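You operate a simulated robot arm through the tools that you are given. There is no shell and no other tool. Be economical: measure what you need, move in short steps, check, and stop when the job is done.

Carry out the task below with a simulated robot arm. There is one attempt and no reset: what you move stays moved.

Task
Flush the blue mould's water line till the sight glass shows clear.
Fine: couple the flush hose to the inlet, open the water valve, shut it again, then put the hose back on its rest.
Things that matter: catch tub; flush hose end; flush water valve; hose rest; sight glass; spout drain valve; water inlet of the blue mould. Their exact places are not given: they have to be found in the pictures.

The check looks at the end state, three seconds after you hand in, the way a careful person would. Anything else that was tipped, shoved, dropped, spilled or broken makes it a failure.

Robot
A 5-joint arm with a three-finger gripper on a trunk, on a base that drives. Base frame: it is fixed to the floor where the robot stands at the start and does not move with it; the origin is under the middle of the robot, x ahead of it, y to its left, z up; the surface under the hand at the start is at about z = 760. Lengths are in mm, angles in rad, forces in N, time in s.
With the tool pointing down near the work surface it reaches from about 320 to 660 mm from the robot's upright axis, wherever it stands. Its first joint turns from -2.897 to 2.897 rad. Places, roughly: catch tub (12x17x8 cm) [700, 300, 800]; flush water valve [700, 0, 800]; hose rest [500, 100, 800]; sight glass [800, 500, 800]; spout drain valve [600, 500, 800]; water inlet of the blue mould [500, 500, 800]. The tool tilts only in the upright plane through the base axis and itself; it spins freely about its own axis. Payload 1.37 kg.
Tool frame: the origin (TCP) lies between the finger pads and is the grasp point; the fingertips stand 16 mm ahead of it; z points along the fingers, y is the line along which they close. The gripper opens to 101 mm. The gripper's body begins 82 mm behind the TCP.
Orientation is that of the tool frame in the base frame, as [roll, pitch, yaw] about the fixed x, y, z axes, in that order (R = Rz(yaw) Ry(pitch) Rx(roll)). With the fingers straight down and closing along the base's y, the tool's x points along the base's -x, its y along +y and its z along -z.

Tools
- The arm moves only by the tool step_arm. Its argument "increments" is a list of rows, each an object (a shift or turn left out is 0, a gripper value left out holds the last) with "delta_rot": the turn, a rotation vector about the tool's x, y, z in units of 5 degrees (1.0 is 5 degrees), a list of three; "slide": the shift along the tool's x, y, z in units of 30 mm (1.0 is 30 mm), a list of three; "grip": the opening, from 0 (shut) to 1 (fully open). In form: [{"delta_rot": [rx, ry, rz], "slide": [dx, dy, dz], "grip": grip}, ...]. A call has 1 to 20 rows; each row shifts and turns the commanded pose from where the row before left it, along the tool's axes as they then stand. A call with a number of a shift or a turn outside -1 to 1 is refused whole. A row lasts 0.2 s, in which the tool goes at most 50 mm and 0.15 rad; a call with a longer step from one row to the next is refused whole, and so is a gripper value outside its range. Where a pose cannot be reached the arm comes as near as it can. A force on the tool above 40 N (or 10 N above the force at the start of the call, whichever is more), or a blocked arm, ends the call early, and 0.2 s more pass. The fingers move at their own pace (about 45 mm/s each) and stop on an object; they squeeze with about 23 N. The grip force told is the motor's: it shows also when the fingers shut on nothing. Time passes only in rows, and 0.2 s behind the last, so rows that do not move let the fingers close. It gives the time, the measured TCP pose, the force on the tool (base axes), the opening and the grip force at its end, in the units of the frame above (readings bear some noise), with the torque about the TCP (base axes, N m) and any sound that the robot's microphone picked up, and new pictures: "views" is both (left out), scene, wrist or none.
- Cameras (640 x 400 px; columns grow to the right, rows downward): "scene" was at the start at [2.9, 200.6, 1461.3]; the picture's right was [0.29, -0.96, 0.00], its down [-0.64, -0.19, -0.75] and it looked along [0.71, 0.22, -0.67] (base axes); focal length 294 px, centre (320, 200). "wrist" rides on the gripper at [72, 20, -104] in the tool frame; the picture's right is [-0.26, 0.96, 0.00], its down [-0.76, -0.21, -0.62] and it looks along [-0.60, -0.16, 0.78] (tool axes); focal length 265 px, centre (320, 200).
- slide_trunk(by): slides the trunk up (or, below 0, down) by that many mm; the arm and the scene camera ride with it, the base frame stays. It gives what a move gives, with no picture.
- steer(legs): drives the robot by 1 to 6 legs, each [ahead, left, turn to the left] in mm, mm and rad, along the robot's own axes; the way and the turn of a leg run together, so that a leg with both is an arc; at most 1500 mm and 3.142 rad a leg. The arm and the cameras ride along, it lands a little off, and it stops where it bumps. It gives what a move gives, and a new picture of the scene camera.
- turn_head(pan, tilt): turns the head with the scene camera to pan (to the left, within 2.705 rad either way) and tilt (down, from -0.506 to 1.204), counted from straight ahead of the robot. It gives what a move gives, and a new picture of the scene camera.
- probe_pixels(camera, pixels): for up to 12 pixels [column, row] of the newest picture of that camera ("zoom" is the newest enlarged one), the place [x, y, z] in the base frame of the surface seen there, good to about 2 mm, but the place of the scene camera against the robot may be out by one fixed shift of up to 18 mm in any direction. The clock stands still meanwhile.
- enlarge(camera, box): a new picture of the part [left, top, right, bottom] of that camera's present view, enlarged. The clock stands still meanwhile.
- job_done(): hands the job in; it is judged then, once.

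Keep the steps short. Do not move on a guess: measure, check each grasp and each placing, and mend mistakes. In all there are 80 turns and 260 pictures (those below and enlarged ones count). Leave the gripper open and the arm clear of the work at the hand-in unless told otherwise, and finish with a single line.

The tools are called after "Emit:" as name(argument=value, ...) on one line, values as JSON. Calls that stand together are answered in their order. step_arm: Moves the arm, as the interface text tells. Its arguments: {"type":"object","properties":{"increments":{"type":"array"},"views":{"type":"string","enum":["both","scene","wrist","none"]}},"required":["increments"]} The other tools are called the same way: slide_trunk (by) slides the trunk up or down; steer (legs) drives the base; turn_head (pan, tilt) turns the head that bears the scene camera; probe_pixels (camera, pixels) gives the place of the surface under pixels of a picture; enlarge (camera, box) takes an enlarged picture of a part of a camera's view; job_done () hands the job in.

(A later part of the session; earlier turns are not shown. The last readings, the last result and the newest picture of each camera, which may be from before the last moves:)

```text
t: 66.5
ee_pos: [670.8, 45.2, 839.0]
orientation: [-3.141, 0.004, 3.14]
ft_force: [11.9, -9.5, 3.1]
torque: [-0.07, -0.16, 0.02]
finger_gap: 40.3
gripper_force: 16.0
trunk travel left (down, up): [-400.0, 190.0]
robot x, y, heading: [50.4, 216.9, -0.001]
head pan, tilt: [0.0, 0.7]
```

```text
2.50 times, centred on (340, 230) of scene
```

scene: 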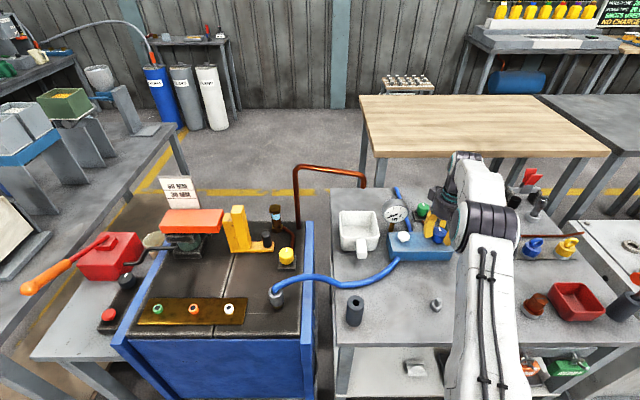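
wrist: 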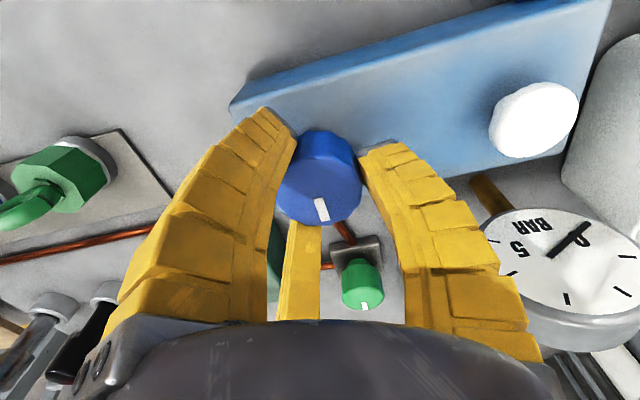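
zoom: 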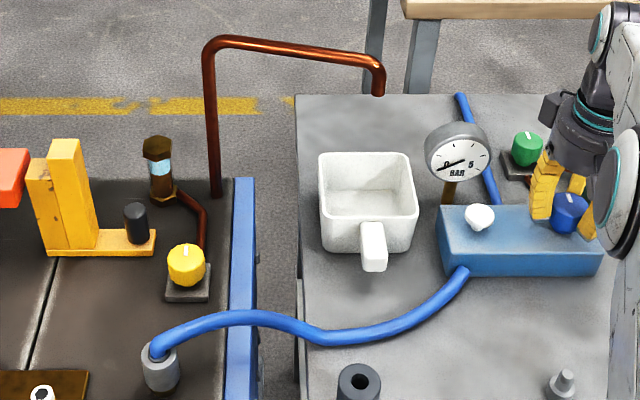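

I have a good view of gauge, spout, tub and sight glass. I open the water valve gently, counter-clockwise by 30°, and watch.

Emit:
step_arm(increments=[{"delta_rot": [0, 0, -1]}, {"delta_rot": [0, 0, -1]}, {"delta_rot": [0, 0, -1]}, {"delta_rot": [0, 0, -1]}, {"delta_rot": [0, 0, -1]}, {"delta_rot": [0, 0, -1]}, {}], views="both")

Emit:
enlarge(camera="scene", box=[220, 150, 460, 310])

```text
t: 68.1
ee_pos: [668.5, 45.3, 838.4]
orientation: [3.141, -0.001, -2.615]
ft_force: [11.5, -10.1, -1.3]
torque: [-0.2, -0.07, 0.03]
finger_gap: 40.6
gripper_force: 16.0
trunk travel left (down, up): [-400.0, 190.0]
robot x, y, heading: [48.3, 218.2, 0.004]
head pan, tilt: [0.0, 0.7]
```

scene: 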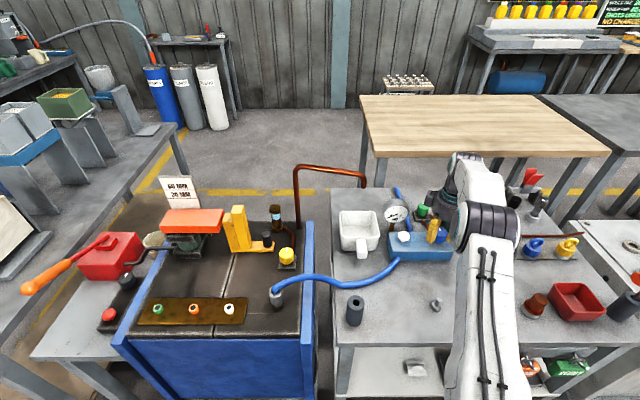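
wrist: 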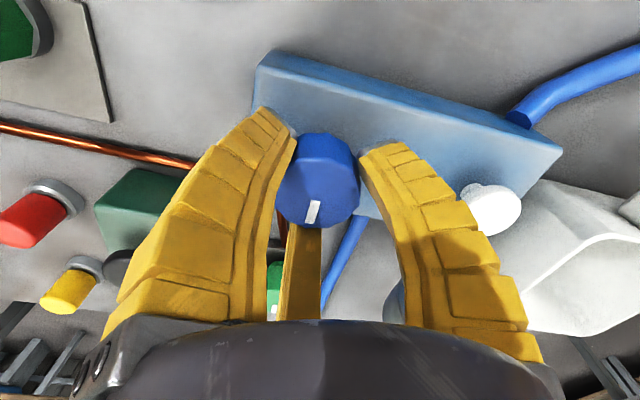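

```text
2.50 times, centred on (340, 230) of scene
```

zoom: 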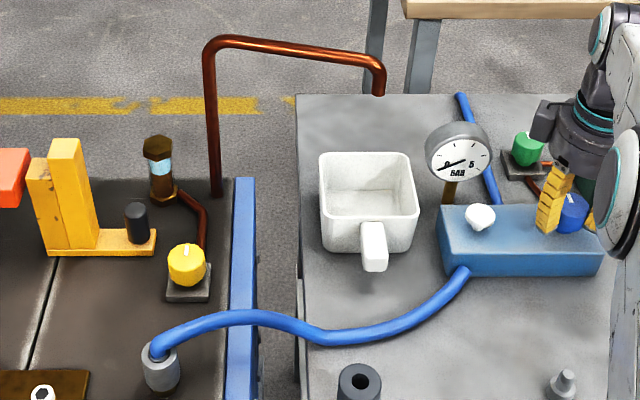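

Emit:
enlarge(camera="wrist", box=[250, 80, 410, 240])

Emit:
probe_pixels(camera="wrist", pixels=[[316, 200], [309, 221], [320, 190], [330, 170], [285, 195], [358, 195]])

```text
2.50 times, centred on (330, 160) of wrist
```

zoom: 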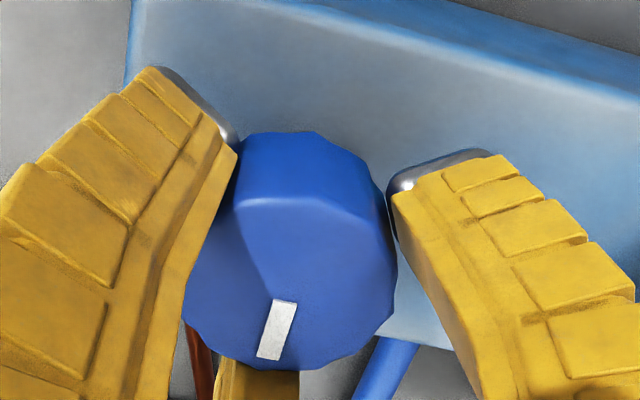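

```text
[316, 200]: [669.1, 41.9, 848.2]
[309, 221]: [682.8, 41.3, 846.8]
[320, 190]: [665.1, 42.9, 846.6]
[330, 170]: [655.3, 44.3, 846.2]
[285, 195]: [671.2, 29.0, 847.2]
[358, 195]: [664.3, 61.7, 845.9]
```

The mark still points to +x, so the knob did not turn; the fingers slipped. I return the tool and test a small 15° clockwise turn with the grip commanded fully shut.

Emit:
step_arm(increments=[{"delta_rot": [0, 0, 1], "grip": 0.0}, {"delta_rot": [0, 0, 1]}, {"delta_rot": [0, 0, 1]}, {}], views="both")

Emit:
probe_pixels(camera="wrist", pixels=[[316, 200], [312, 221], [320, 190], [330, 170]])

Emit:
enlarge(camera="wrist", box=[250, 80, 410, 240])

Emit:
enlarge(camera="scene", box=[220, 150, 460, 310])

```text
t: 69.1
ee_pos: [667.6, 47.6, 837.8]
orientation: [3.141, -0.002, -2.883]
ft_force: [5.1, 9.6, -3.4]
torque: [0.25, 0.12, 0.07]
finger_gap: 41.9
gripper_force: 22.6
trunk travel left (down, up): [-400.0, 190.0]
robot x, y, heading: [50.5, 222.1, 0.0]
head pan, tilt: [0.0, 0.7]
```

scene: 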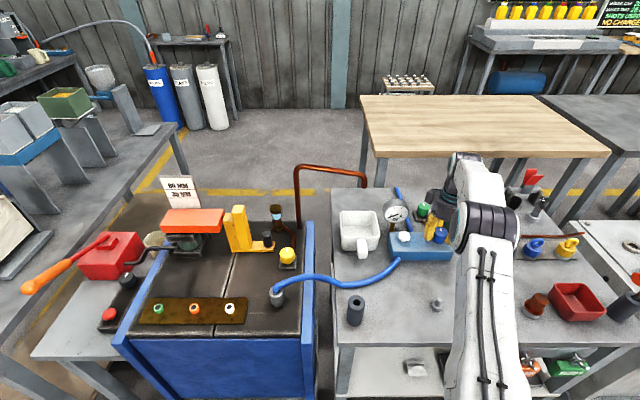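
wrist: 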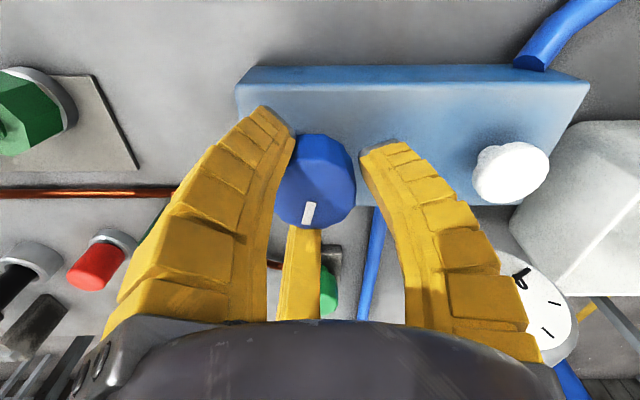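

```text
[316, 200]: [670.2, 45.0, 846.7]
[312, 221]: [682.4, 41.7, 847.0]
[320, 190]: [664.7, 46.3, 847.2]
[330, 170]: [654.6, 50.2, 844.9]
```

```text
2.50 times, centred on (330, 160) of wrist
```

zoom: 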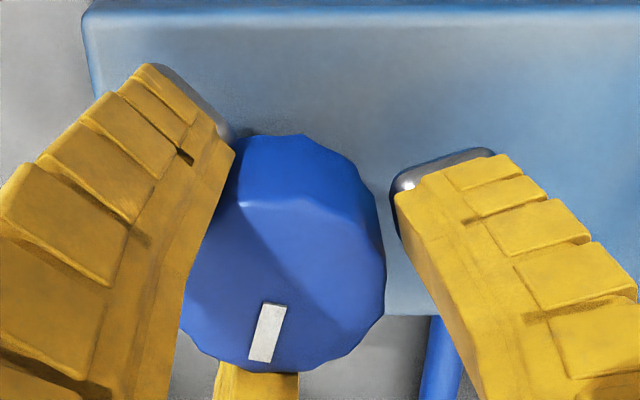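

```text
2.50 times, centred on (340, 230) of scene
```

zoom: 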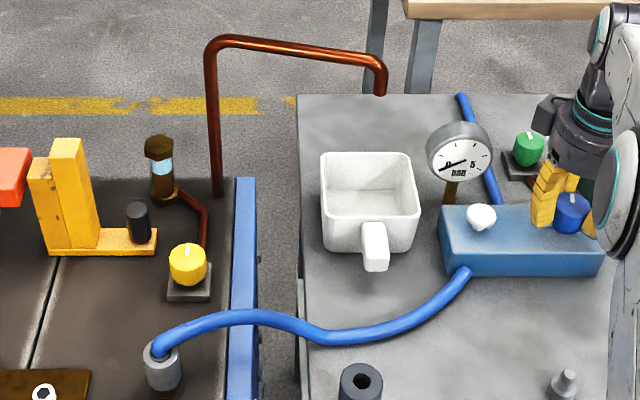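

The knob turned clockwise with the tool, so it opens that way. I turn it another 30° clockwise while watching gauge and spout.

Emit:
step_arm(increments=[{"delta_rot": [0, 0, 1]}, {"delta_rot": [0, 0, 1]}, {"delta_rot": [0, 0, 1]}, {"delta_rot": [0, 0, 1]}, {"delta_rot": [0, 0, 1]}, {"delta_rot": [0, 0, 1]}, {}], views="both")

Emit:
enlarge(camera="scene", box=[220, 150, 460, 310])

```text
t: 70.7
ee_pos: [669.3, 44.3, 838.4]
orientation: [-3.141, 0.003, 2.874]
ft_force: [11.1, -3.8, -4.0]
torque: [0.08, -0.01, 0.02]
finger_gap: 35.7
gripper_force: 28.2
trunk travel left (down, up): [-400.0, 190.0]
robot x, y, heading: [49.1, 221.0, -0.005]
head pan, tilt: [0.0, 0.7]
```

scene: 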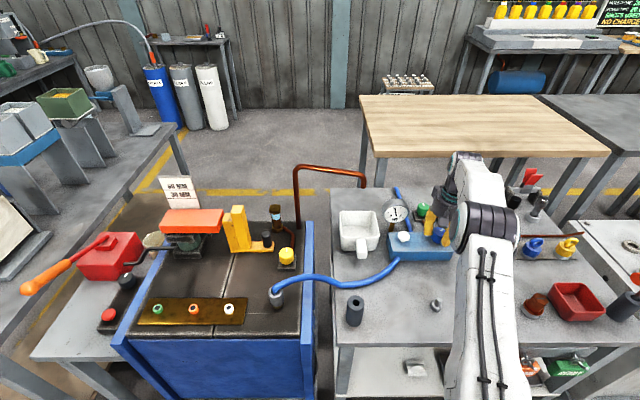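
wrist: 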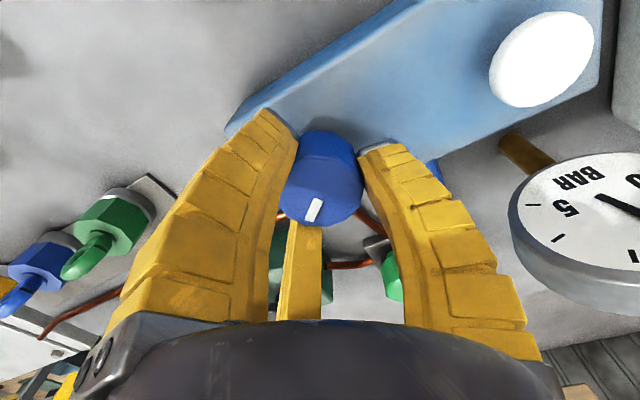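

```text
2.50 times, centred on (340, 230) of scene
```

zoom: 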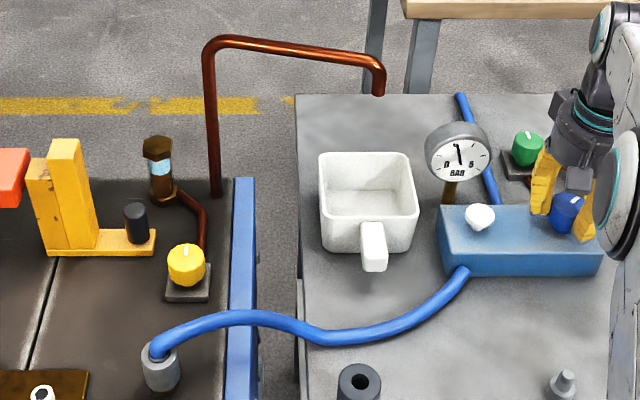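

The gauge rose to about 2.5 bar, so the valve is opening. I wait a moment and look at the spout and sight glass.

Emit:
step_arm(increments=[{}, {}], views="scene")

Emit:
enlarge(camera="scene", box=[250, 150, 420, 280])

Emit:
enlarge(camera="scene", box=[250, 190, 310, 310])

```text
t: 71.3
ee_pos: [670.4, 44.5, 839.3]
orientation: [-3.14, 0.002, 2.876]
ft_force: [12.7, -8.1, -2.9]
torque: [0.07, 0.01, 0.03]
finger_gap: 36.1
gripper_force: 28.2
trunk travel left (down, up): [-400.0, 190.0]
robot x, y, heading: [49.4, 216.6, -0.004]
head pan, tilt: [0.0, 0.7]
```

scene: 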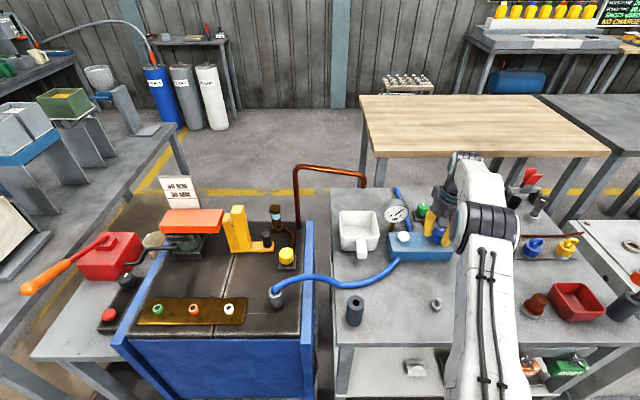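

```text
3.08 times, centred on (335, 215) of scene
```

zoom: 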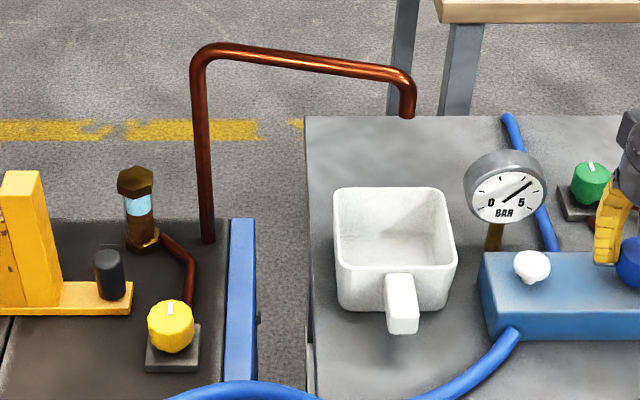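

```text
3.33 times, centred on (280, 250) of scene
```

zoom: 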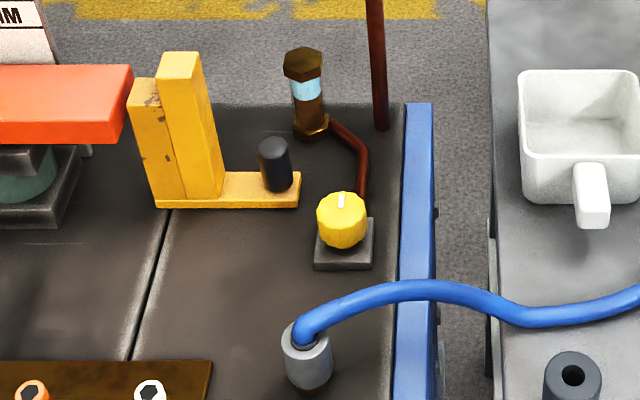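

Pressure has climbed to about 4 bar with no flow: the line is dead-headed, so the drain is now shut. I close the water valve at once (counter-clockwise).

Emit:
step_arm(increments=[{"delta_rot": [0, 0, -1]}, {"delta_rot": [0, 0, -1]}, {"delta_rot": [0, 0, -1]}, {"delta_rot": [0, 0, -1]}, {"delta_rot": [0, 0, -1]}, {"delta_rot": [0, 0, -1]}, {"delta_rot": [0, 0, -1]}, {"delta_rot": [0, 0, -1]}, {"delta_rot": [0, 0, -1]}, {"delta_rot": [0, 0, -1]}, {}], views="both")

Emit:
enlarge(camera="scene", box=[250, 150, 420, 280])

Emit:
enlarge(camera="wrist", box=[250, 80, 410, 240])

```text
t: 73.7
ee_pos: [670.3, 43.0, 838.2]
orientation: [-3.14, -0.001, -2.53]
ft_force: [11.6, -9.0, 3.9]
torque: [-0.05, -0.02, 0.0]
finger_gap: 36.2
gripper_force: 27.6
trunk travel left (down, up): [-400.0, 190.0]
robot x, y, heading: [49.1, 218.8, -0.002]
head pan, tilt: [0.0, 0.7]
```

scene: 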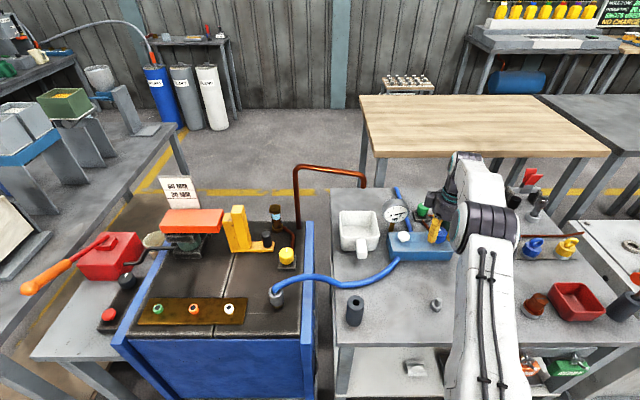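
wrist: 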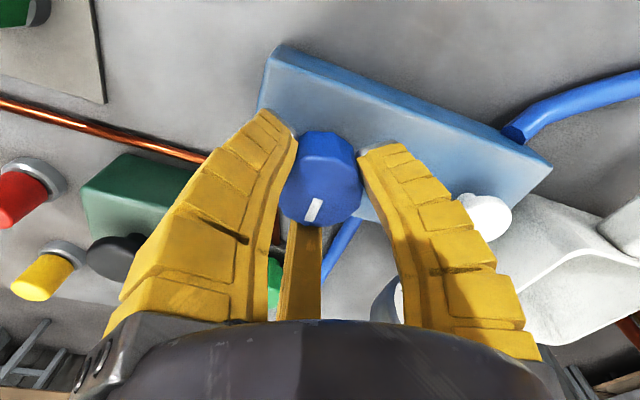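

```text
3.08 times, centred on (335, 215) of scene
```

zoom: 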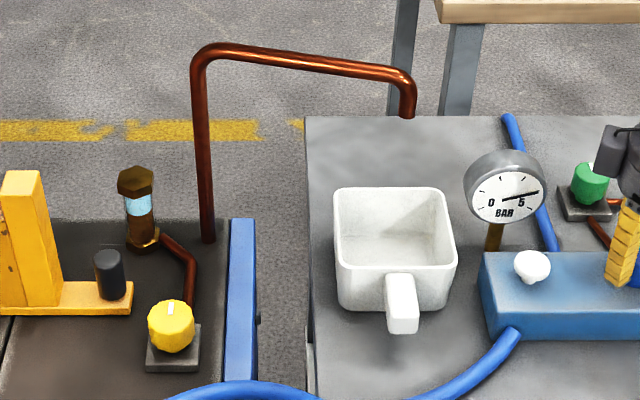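

```text
2.50 times, centred on (330, 160) of wrist
```

zoom: 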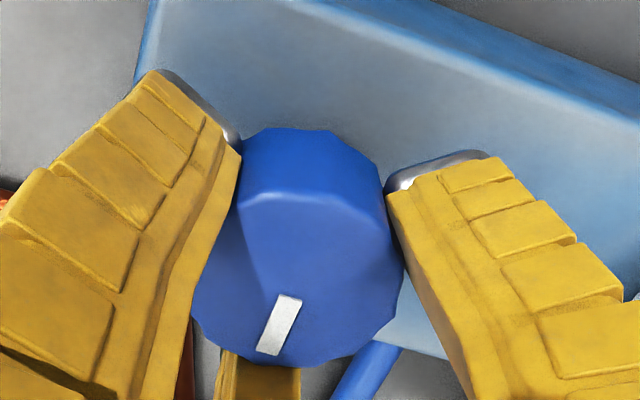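

The gauge needle is near 5. I check that the water valve is truly back at its stop and that pressure isn't still climbing.

Emit:
probe_pixels(camera="zoom", pixels=[[288, 300], [268, 350]])

Emit:
step_arm(increments=[{"delta_rot": [0, 0, -1]}, {"delta_rot": [0, 0, -1]}, {}], views="both")

Emit:
enlarge(camera="scene", box=[360, 180, 460, 270])

Emit:
enlarge(camera="wrist", box=[250, 80, 410, 240])

```text
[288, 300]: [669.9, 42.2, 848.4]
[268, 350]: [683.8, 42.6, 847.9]
```

```text
t: 74.5
ee_pos: [670.4, 43.5, 838.4]
orientation: [-3.141, 0.0, -2.358]
ft_force: [11.8, -10.9, 1.7]
torque: [-0.07, -0.01, -0.5]
finger_gap: 35.9
gripper_force: 28.1
trunk travel left (down, up): [-400.0, 190.0]
robot x, y, heading: [52.7, 218.5, -0.003]
head pan, tilt: [0.0, 0.7]
```

scene: 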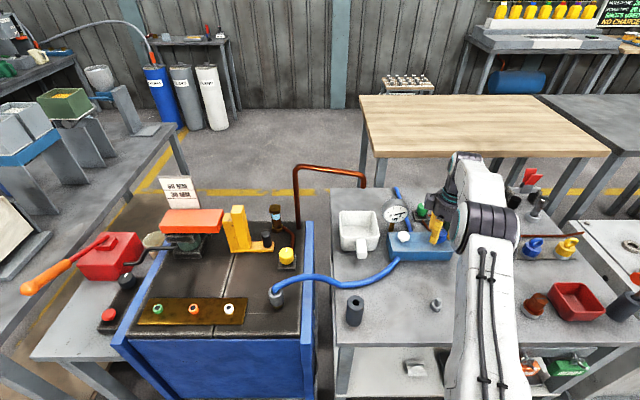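
wrist: 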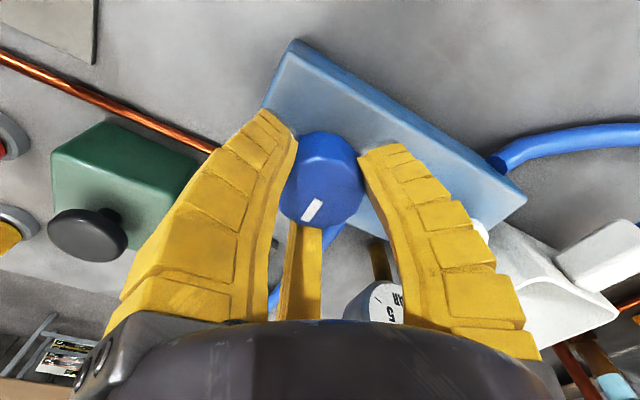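

```text
4.44 times, centred on (410, 225) of scene
```

zoom: 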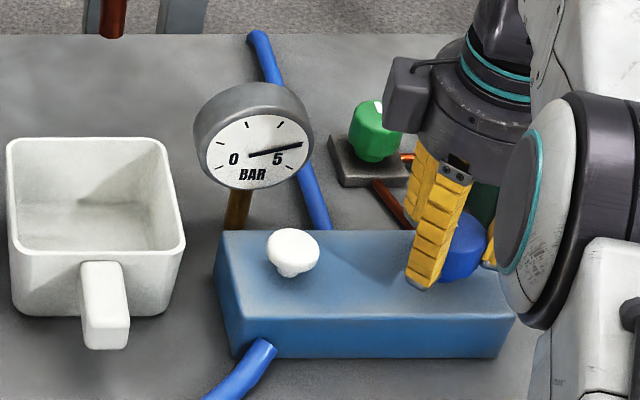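

```text
2.50 times, centred on (330, 160) of wrist
```

zoom: 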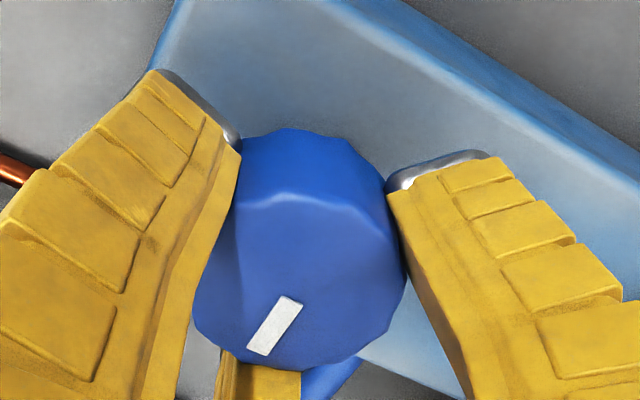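

The water valve is shut: it is hard against its stop at 0.5 N m, and the gauge holds steady at about 4.6 bar trapped. So counter-clockwise shuts and clockwise opens here, and the drain had been open. I must set it back, which also vents the pressure into the tub. I release, rise and travel over.

Emit:
step_arm(increments=[{"grip": 0.62}, {}, {}, {"slide": [0, 0, -0.6]}, {"slide": [0, 0, -0.9]}, {"slide": [0, 0, -0.9]}, {"slide": [0, 0, -0.8]}, {"slide": [0.95, 0.94, 0]}, {"slide": [0.95, 0.94, 0]}, {"slide": [0.95, 0.94, 0]}, {"slide": [-0.87, 0.87, 0]}, {"slide": [-0.87, 0.87, 0]}, {"slide": [-0.87, 0.87, 0]}, {"slide": [-0.87, 0.87, 0]}, {"slide": [-0.87, 0.87, 0]}, {"slide": [-0.87, 0.87, 0]}, {"slide": [-0.87, 0.87, 0]}, {"slide": [-0.87, 0.87, 0]}, {"slide": [-0.87, 0.87, 0]}, {}], views="scene")

Emit:
enlarge(camera="scene", box=[250, 150, 450, 310])

```text
t: 78.7
ee_pos: [546.3, 378.7, 933.8]
orientation: [3.141, -0.001, -2.357]
ft_force: [-0.3, 0.4, -0.1]
torque: [-0.03, -0.03, -0.01]
finger_gap: 65.9
gripper_force: 2.5
out of reach, approached as far as the arm can: row 7
trunk travel left (down, up): [-400.0, 190.0]
robot x, y, heading: [47.5, 216.3, -0.001]
head pan, tilt: [0.0, 0.7]
```

scene: 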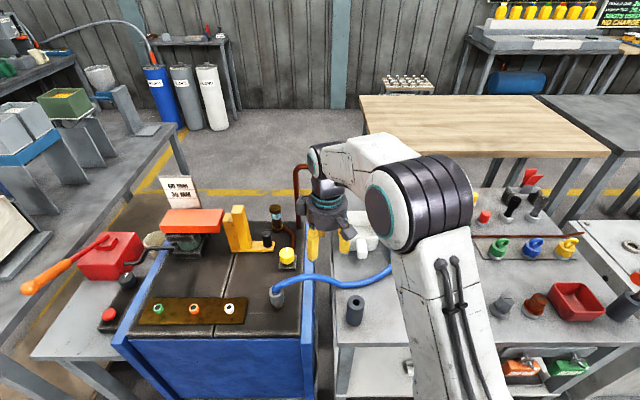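

```text
2.50 times, centred on (350, 230) of scene
```

zoom: 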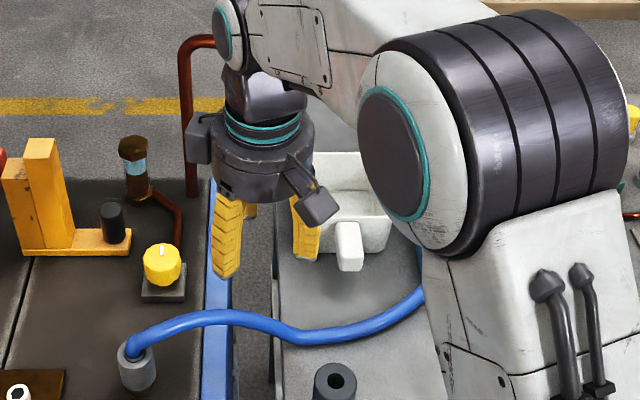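

I move over the yellow knob at (620, 488), descend and close on it.

Emit:
step_arm(increments=[{"slide": [-0.863, 0.167, 0]}, {"slide": [-0.863, 0.167, 0]}, {"slide": [-0.863, 0.167, 0]}, {"slide": [-0.863, 0.167, 0]}, {"slide": [-0.863, 0.167, 0]}, {}, {"slide": [0, 0, 0.85]}, {"slide": [0, 0, 0.85]}, {"slide": [0, 0, 0.85]}, {"slide": [0, 0, 0.85]}, {"slide": [0, 0, 0.85]}, {}, {"grip": 0.0}, {}, {}, {}, {}], views="both")

Emit:
enlarge(camera="wrist", box=[250, 80, 410, 240])

```text
t: 82.3
ee_pos: [619.5, 487.9, 807.1]
orientation: [-3.141, 0.002, -2.356]
ft_force: [1.2, 3.3, 6.7]
torque: [-0.11, 0.16, 0.0]
finger_gap: 36.3
gripper_force: 28.3
trunk travel left (down, up): [-400.0, 190.0]
robot x, y, heading: [53.9, 220.7, -0.004]
head pan, tilt: [0.0, 0.7]
```

scene: 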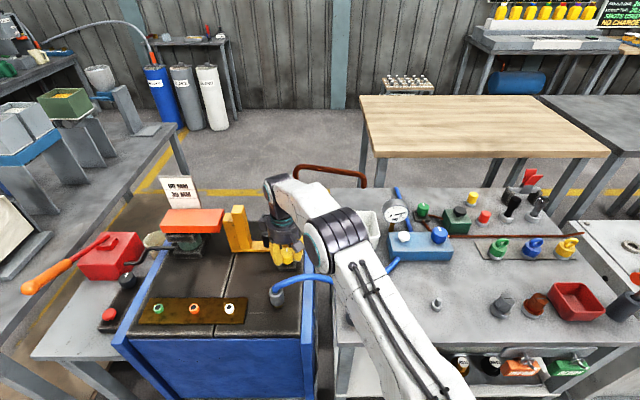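
wrist: 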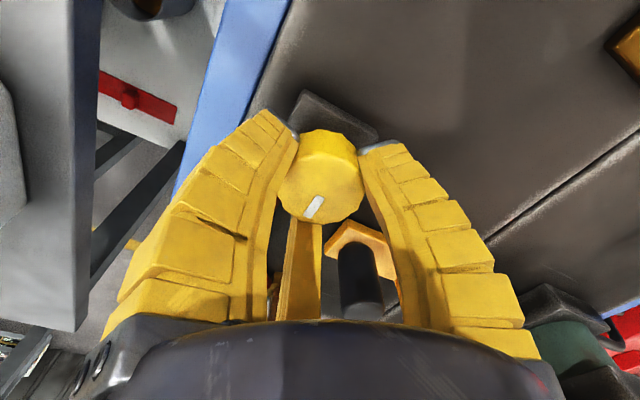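

```text
2.50 times, centred on (330, 160) of wrist
```

zoom: 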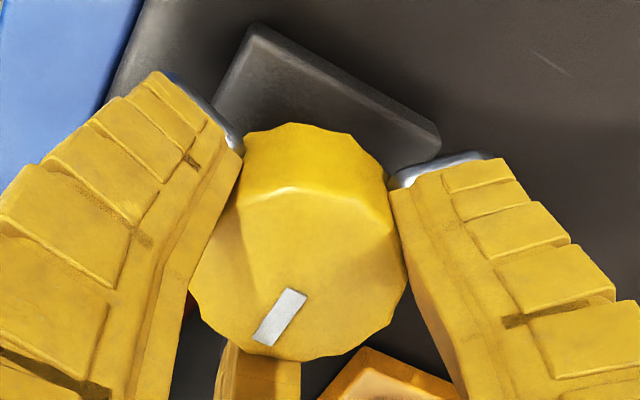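

Gripped. I turn the drain clockwise about 92°, back to its original stop (open).

Emit:
step_arm(increments=[{"delta_rot": [0, 0, 1]}, {"delta_rot": [0, 0, 1]}, {"delta_rot": [0, 0, 1]}, {"delta_rot": [0, 0, 1]}, {"delta_rot": [0, 0, 1]}, {"delta_rot": [0, 0, 1]}, {"delta_rot": [0, 0, 1]}, {"delta_rot": [0, 0, 1]}, {"delta_rot": [0, 0, 1]}, {"delta_rot": [0, 0, 1]}, {"delta_rot": [0, 0, 1]}, {"delta_rot": [0, 0, 1]}, {"delta_rot": [0, 0, 1]}, {"delta_rot": [0, 0, 1]}, {"delta_rot": [0, 0, 1]}, {"delta_rot": [0, 0, 1]}, {"delta_rot": [0, 0, 1]}, {"delta_rot": [0, 0, 1]}, {"delta_rot": [0, 0, 0.5]}, {}], views="both")

Emit:
enlarge(camera="wrist", box=[250, 80, 410, 240])

Emit:
enlarge(camera="scene", box=[360, 180, 460, 270])

```text
t: 86.5
ee_pos: [620.1, 488.6, 805.6]
orientation: [3.139, 0.002, 2.31]
ft_force: [7.6, 11.3, 13.6]
torque: [0.09, -0.11, 0.39]
finger_gap: 37.0
gripper_force: 28.1
trunk travel left (down, up): [-400.0, 190.0]
robot x, y, heading: [49.4, 217.9, 0.001]
head pan, tilt: [0.0, 0.7]
```

scene: 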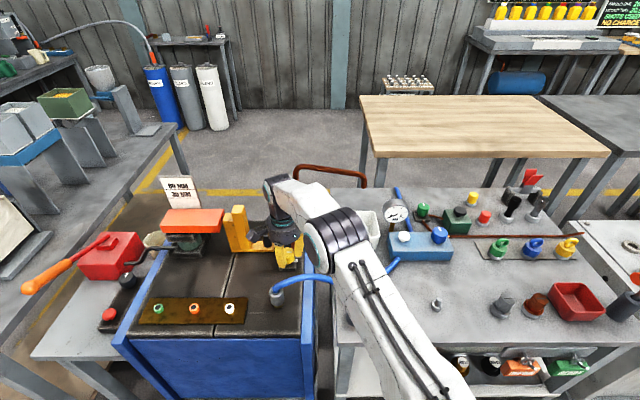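
wrist: 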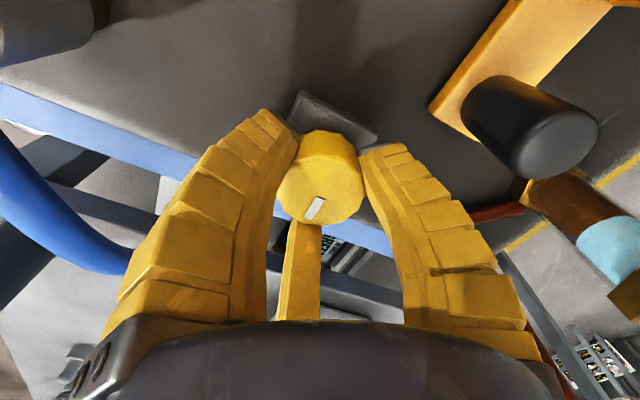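

```text
2.50 times, centred on (330, 160) of wrist
```

zoom: 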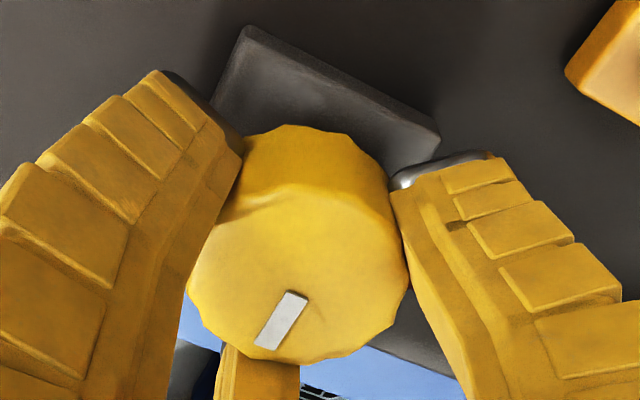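

```text
4.44 times, centred on (410, 225) of scene
```

zoom: 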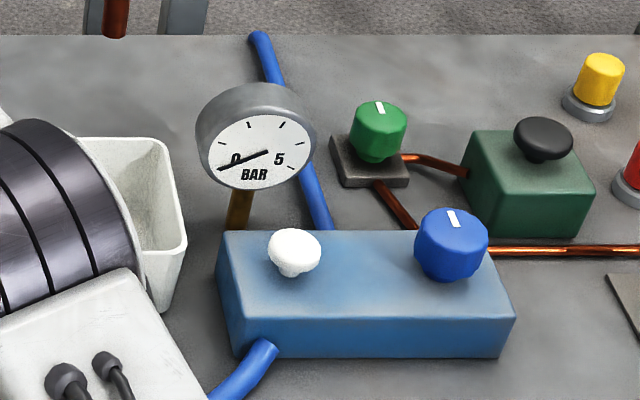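

The gauge dropped to 0, so the drain is open and vented. I release and head back to the water valve.

Emit:
step_arm(increments=[{"grip": 0.62}, {}, {}, {"slide": [0, 0, -0.6]}, {"slide": [0, 0, -0.9]}, {"slide": [0, 0, -1]}, {"slide": [0, 0, -1]}, {"slide": [0, 0, -0.8]}, {"slide": [0.81, -0.89, 0]}, {"slide": [0.81, -0.89, 0]}, {"slide": [-0.903, -0.824, 0]}, {"slide": [-0.903, -0.824, 0]}, {"slide": [-0.903, -0.824, 0]}, {"slide": [-0.903, -0.824, 0]}, {"slide": [-0.903, -0.824, 0]}, {"slide": [-0.903, -0.824, 0]}, {"slide": [-0.903, -0.824, 0]}, {"slide": [-0.903, -0.824, 0]}, {"slide": [-0.903, -0.824, 0]}, {}], views="scene")

Emit:
enlarge(camera="scene", box=[250, 150, 420, 310])

```text
t: 90.7
ee_pos: [546.1, 156.5, 935.6]
orientation: [-3.141, -0.001, 2.311]
ft_force: [0.1, -0.7, -0.5]
torque: [0.01, 0.0, 0.01]
finger_gap: 65.8
gripper_force: 2.2
trunk travel left (down, up): [-400.0, 190.0]
robot x, y, heading: [49.1, 218.4, -0.004]
head pan, tilt: [0.0, 0.7]
```

scene: 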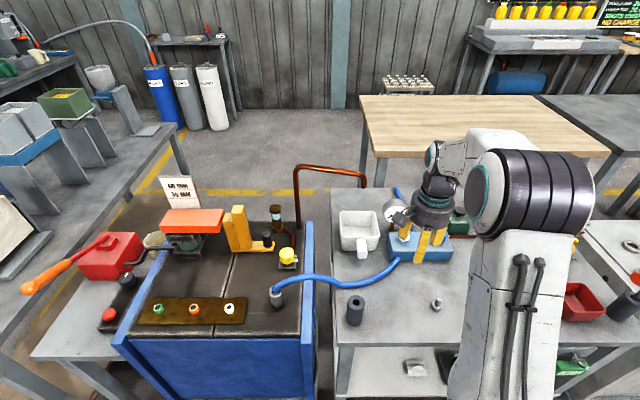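

```text
2.50 times, centred on (335, 230) of scene
```

zoom: 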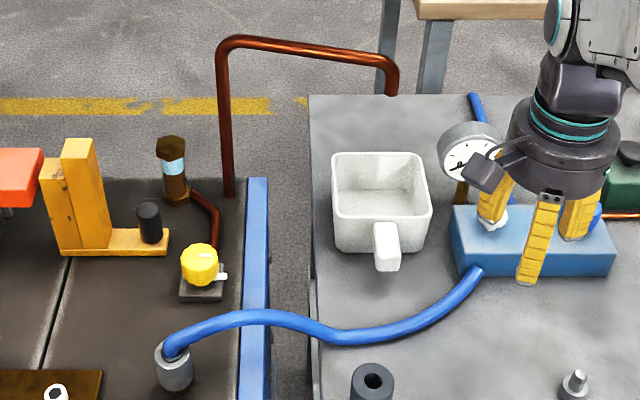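

I move to the blue knob, descend and grip.

Emit:
step_arm(increments=[{"slide": [-0.92, 0.086, 0.1]}, {"slide": [-0.92, 0.086, 0.1]}, {"slide": [-0.92, 0.086, 0.1]}, {"slide": [-0.92, 0.086, 0.15]}, {"slide": [-0.92, 0.086, 0.15]}, {"slide": [-0.92, 0.086, 0.15]}, {}, {"slide": [0, 0, 0.62]}, {"slide": [0, 0, 0.62]}, {"slide": [0, 0, 0.62]}, {"slide": [0, 0, 0.62]}, {}, {"grip": 0.0}, {}, {}, {}, {}], views="both")

Emit:
enlarge(camera="wrist", box=[250, 80, 410, 240])

Emit:
enlarge(camera="scene", box=[250, 150, 450, 310])

```text
t: 94.3
ee_pos: [669.4, 42.0, 840.1]
orientation: [3.139, 0.003, 2.31]
ft_force: [4.6, -9.8, 6.1]
torque: [-0.07, 0.21, -0.06]
finger_gap: 37.5
gripper_force: 27.8
trunk travel left (down, up): [-400.0, 190.0]
robot x, y, heading: [51.0, 217.1, -0.005]
head pan, tilt: [0.0, 0.7]
```

scene: 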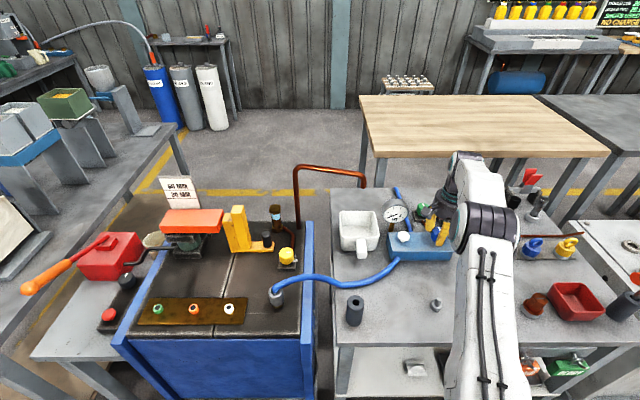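
wrist: 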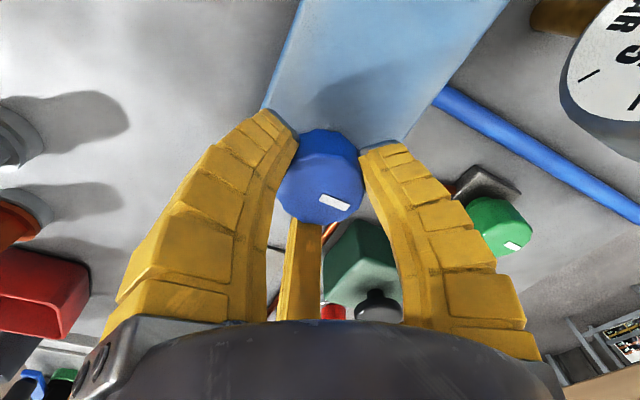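

```text
2.50 times, centred on (330, 160) of wrist
```

zoom: 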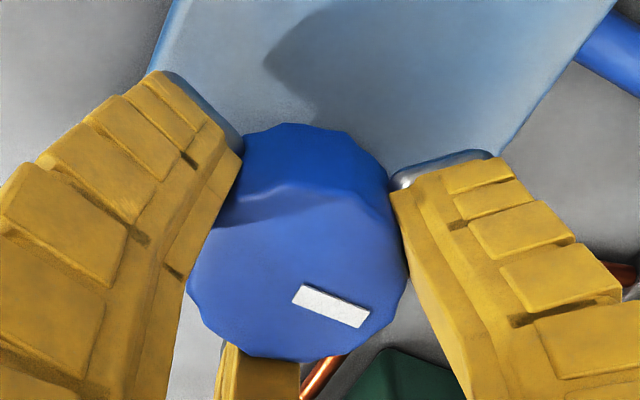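

```text
2.50 times, centred on (350, 230) of scene
```

zoom: 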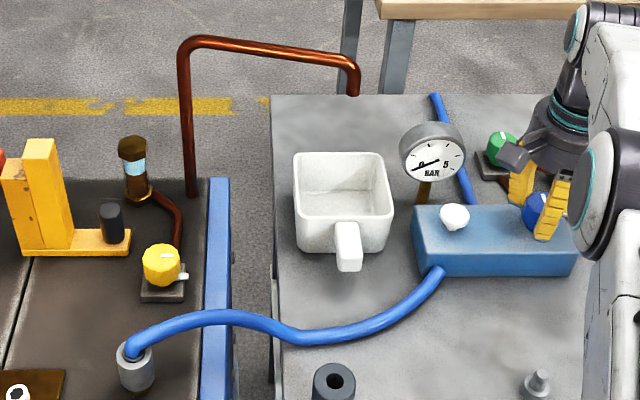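

Gripped. I open the water valve clockwise by 45° and look at spout and gauge.

Emit:
step_arm(increments=[{"delta_rot": [0, 0, 1]}, {"delta_rot": [0, 0, 1]}, {"delta_rot": [0, 0, 1]}, {"delta_rot": [0, 0, 1]}, {"delta_rot": [0, 0, 1]}, {"delta_rot": [0, 0, 1]}, {"delta_rot": [0, 0, 1]}, {"delta_rot": [0, 0, 1]}, {"delta_rot": [0, 0, 1]}, {}], views="scene")

Emit:
enlarge(camera="scene", box=[250, 150, 450, 310])

```text
t: 96.5
ee_pos: [668.8, 44.3, 839.2]
orientation: [3.137, -0.002, 1.522]
ft_force: [5.0, -16.3, 16.4]
torque: [-0.27, -0.19, -0.03]
finger_gap: 37.9
gripper_force: 28.1
trunk travel left (down, up): [-400.0, 190.0]
robot x, y, heading: [49.3, 223.3, -0.004]
head pan, tilt: [0.0, 0.7]
```

scene: 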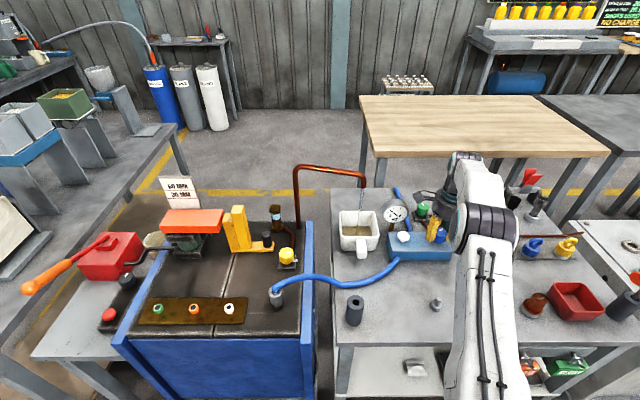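

```text
2.50 times, centred on (350, 230) of scene
```

zoom: 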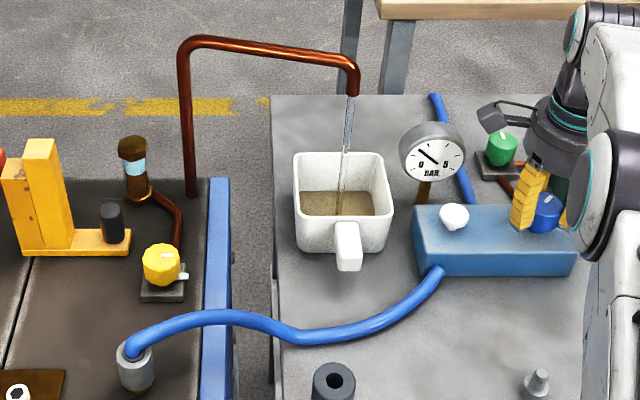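

Water flows into the tub, and it is brownish. I look closely at the sight glass and tub level now.

Emit:
enlarge(camera="scene", box=[255, 190, 305, 235])

Emit:
enlarge(camera="scene", box=[330, 170, 390, 270])

Emit:
probe_pixels(camera="scene", pixels=[[352, 231], [365, 230], [345, 213]])

```text
8.89 times, centred on (280, 212) of scene
```

zoom: 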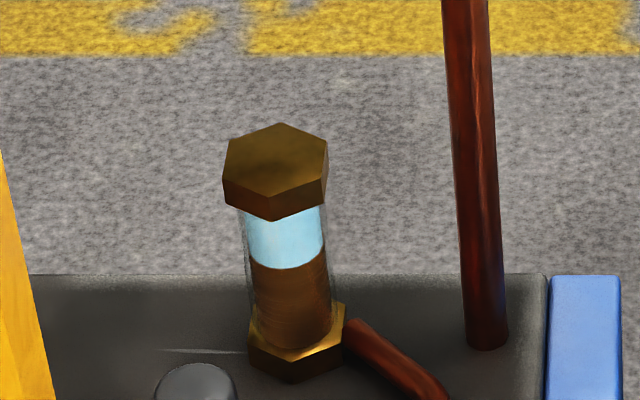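

```text
4.00 times, centred on (360, 220) of scene
```

zoom: 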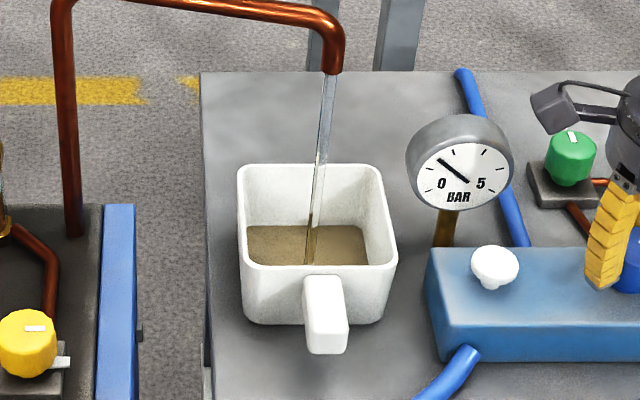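

```text
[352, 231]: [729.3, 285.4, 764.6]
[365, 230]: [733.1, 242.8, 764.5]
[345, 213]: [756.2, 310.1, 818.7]
```

The tub level is only a few millimetres (z≈765, rim 829), and the sight glass is still brown in its lower part. I hold for 2 s and look again.

Emit:
step_arm(increments=[{}, {}, {}, {}, {}, {}, {}, {}, {}], views="scene")

Emit:
enlarge(camera="scene", box=[255, 190, 305, 235])

Emit:
enlarge(camera="scene", box=[330, 170, 390, 270])

Emit:
probe_pixels(camera="scene", pixels=[[352, 231], [365, 230], [372, 228]])

```text
t: 98.5
ee_pos: [669.4, 42.9, 838.5]
orientation: [3.14, 0.0, 1.526]
ft_force: [5.0, -17.2, 14.6]
torque: [-0.22, -0.17, 0.04]
finger_gap: 38.4
gripper_force: 28.2
trunk travel left (down, up): [-400.0, 190.0]
robot x, y, heading: [51.2, 219.6, -0.0]
head pan, tilt: [0.0, 0.7]
```

scene: 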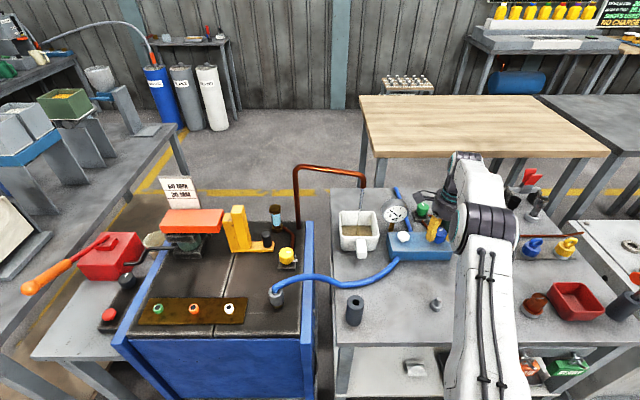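

```text
8.89 times, centred on (280, 212) of scene
```

zoom: 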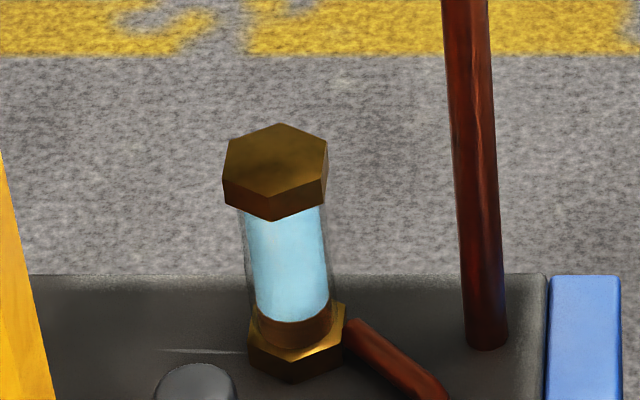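

```text
4.00 times, centred on (360, 220) of scene
```

zoom: 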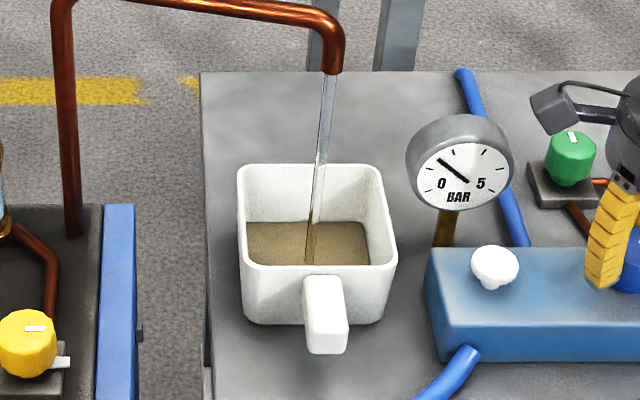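

```text
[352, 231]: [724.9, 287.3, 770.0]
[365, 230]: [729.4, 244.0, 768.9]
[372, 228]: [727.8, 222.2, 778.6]
```

It is clearing well, with only the bottom quarter brown, and the tub rises about 5 mm per 2 s. I hold another 2 s.

Emit:
step_arm(increments=[{}, {}, {}, {}, {}, {}, {}, {}], views="scene")

Emit:
enlarge(camera="scene", box=[255, 190, 305, 235])

Emit:
probe_pixels(camera="scene", pixels=[[352, 231], [365, 230]])

```text
t: 100.3
ee_pos: [669.7, 44.0, 839.7]
orientation: [3.141, -0.001, 1.525]
ft_force: [4.8, -16.8, 15.3]
torque: [-0.21, -0.11, 0.0]
finger_gap: 38.0
gripper_force: 27.6
trunk travel left (down, up): [-400.0, 190.0]
robot x, y, heading: [53.5, 220.6, -0.002]
head pan, tilt: [0.0, 0.7]
```

scene: 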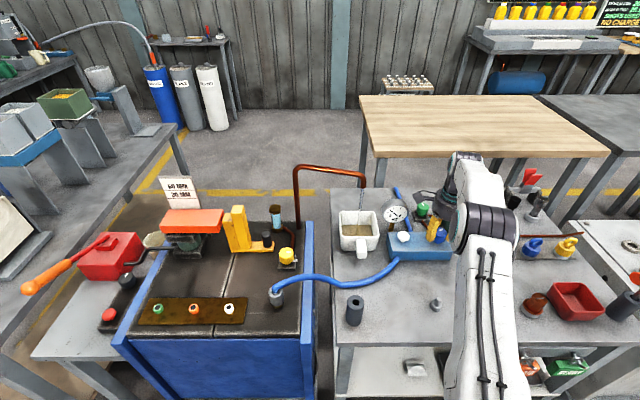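

```text
8.89 times, centred on (280, 212) of scene
```

zoom: 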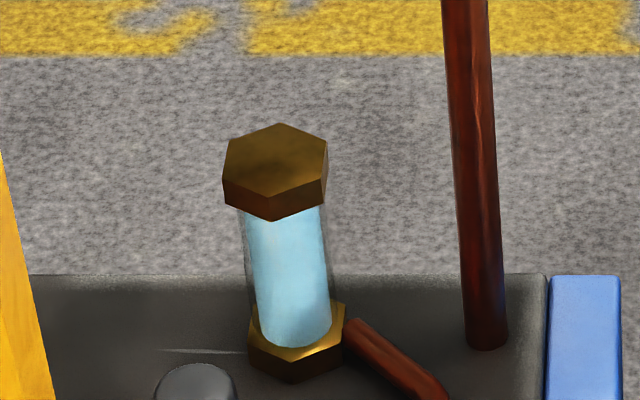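

```text
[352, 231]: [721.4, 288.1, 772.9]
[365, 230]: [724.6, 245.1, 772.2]
```

The sight glass is fully clear. I shut the water valve, counter-clockwise to its stop.

Emit:
step_arm(increments=[{"delta_rot": [0, 0, -1]}, {"delta_rot": [0, 0, -1]}, {"delta_rot": [0, 0, -1]}, {"delta_rot": [0, 0, -1]}, {"delta_rot": [0, 0, -1]}, {"delta_rot": [0, 0, -1]}, {"delta_rot": [0, 0, -1]}, {"delta_rot": [0, 0, -1]}, {"delta_rot": [0, 0, -1]}, {"delta_rot": [0, 0, -1]}, {"delta_rot": [0, 0, -1]}, {}], views="both")

Emit:
enlarge(camera="scene", box=[330, 170, 450, 270])

Emit:
enlarge(camera="wrist", box=[250, 80, 410, 240])

```text
t: 102.9
ee_pos: [670.3, 44.1, 837.6]
orientation: [3.139, -0.002, 2.487]
ft_force: [6.4, -19.2, 6.1]
torque: [-0.15, -0.1, -0.19]
finger_gap: 36.9
gripper_force: 27.5
trunk travel left (down, up): [-400.0, 190.0]
robot x, y, heading: [50.4, 217.2, -0.004]
head pan, tilt: [0.0, 0.7]
```

scene: 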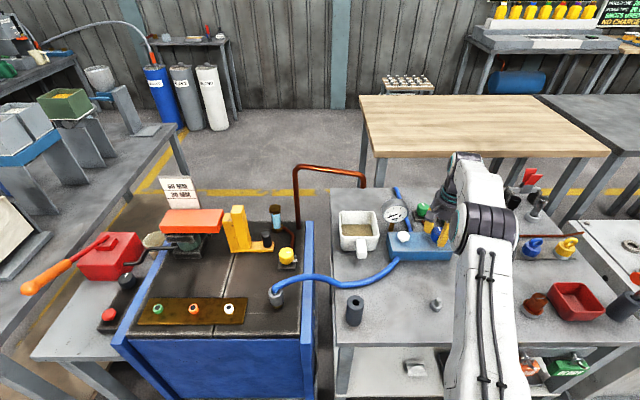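
wrist: 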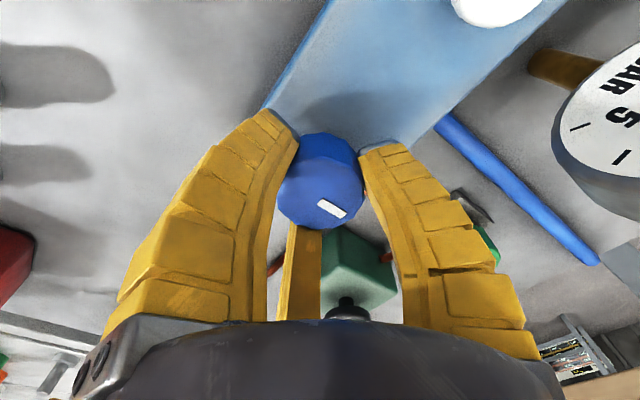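

```text
4.00 times, centred on (390, 220) of scene
```

zoom: 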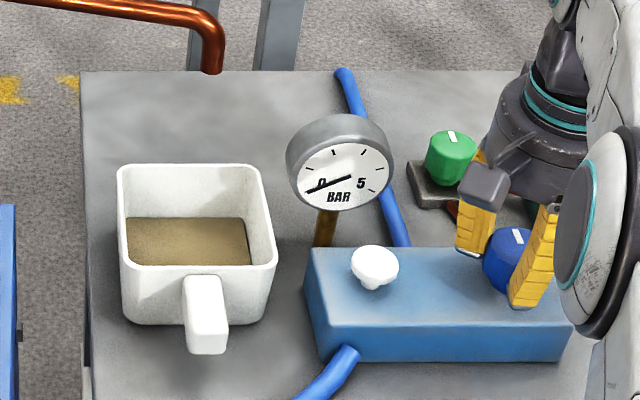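

```text
2.50 times, centred on (330, 160) of wrist
```

zoom: 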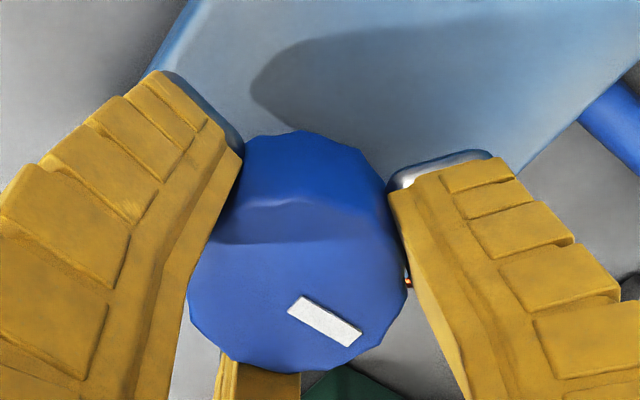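

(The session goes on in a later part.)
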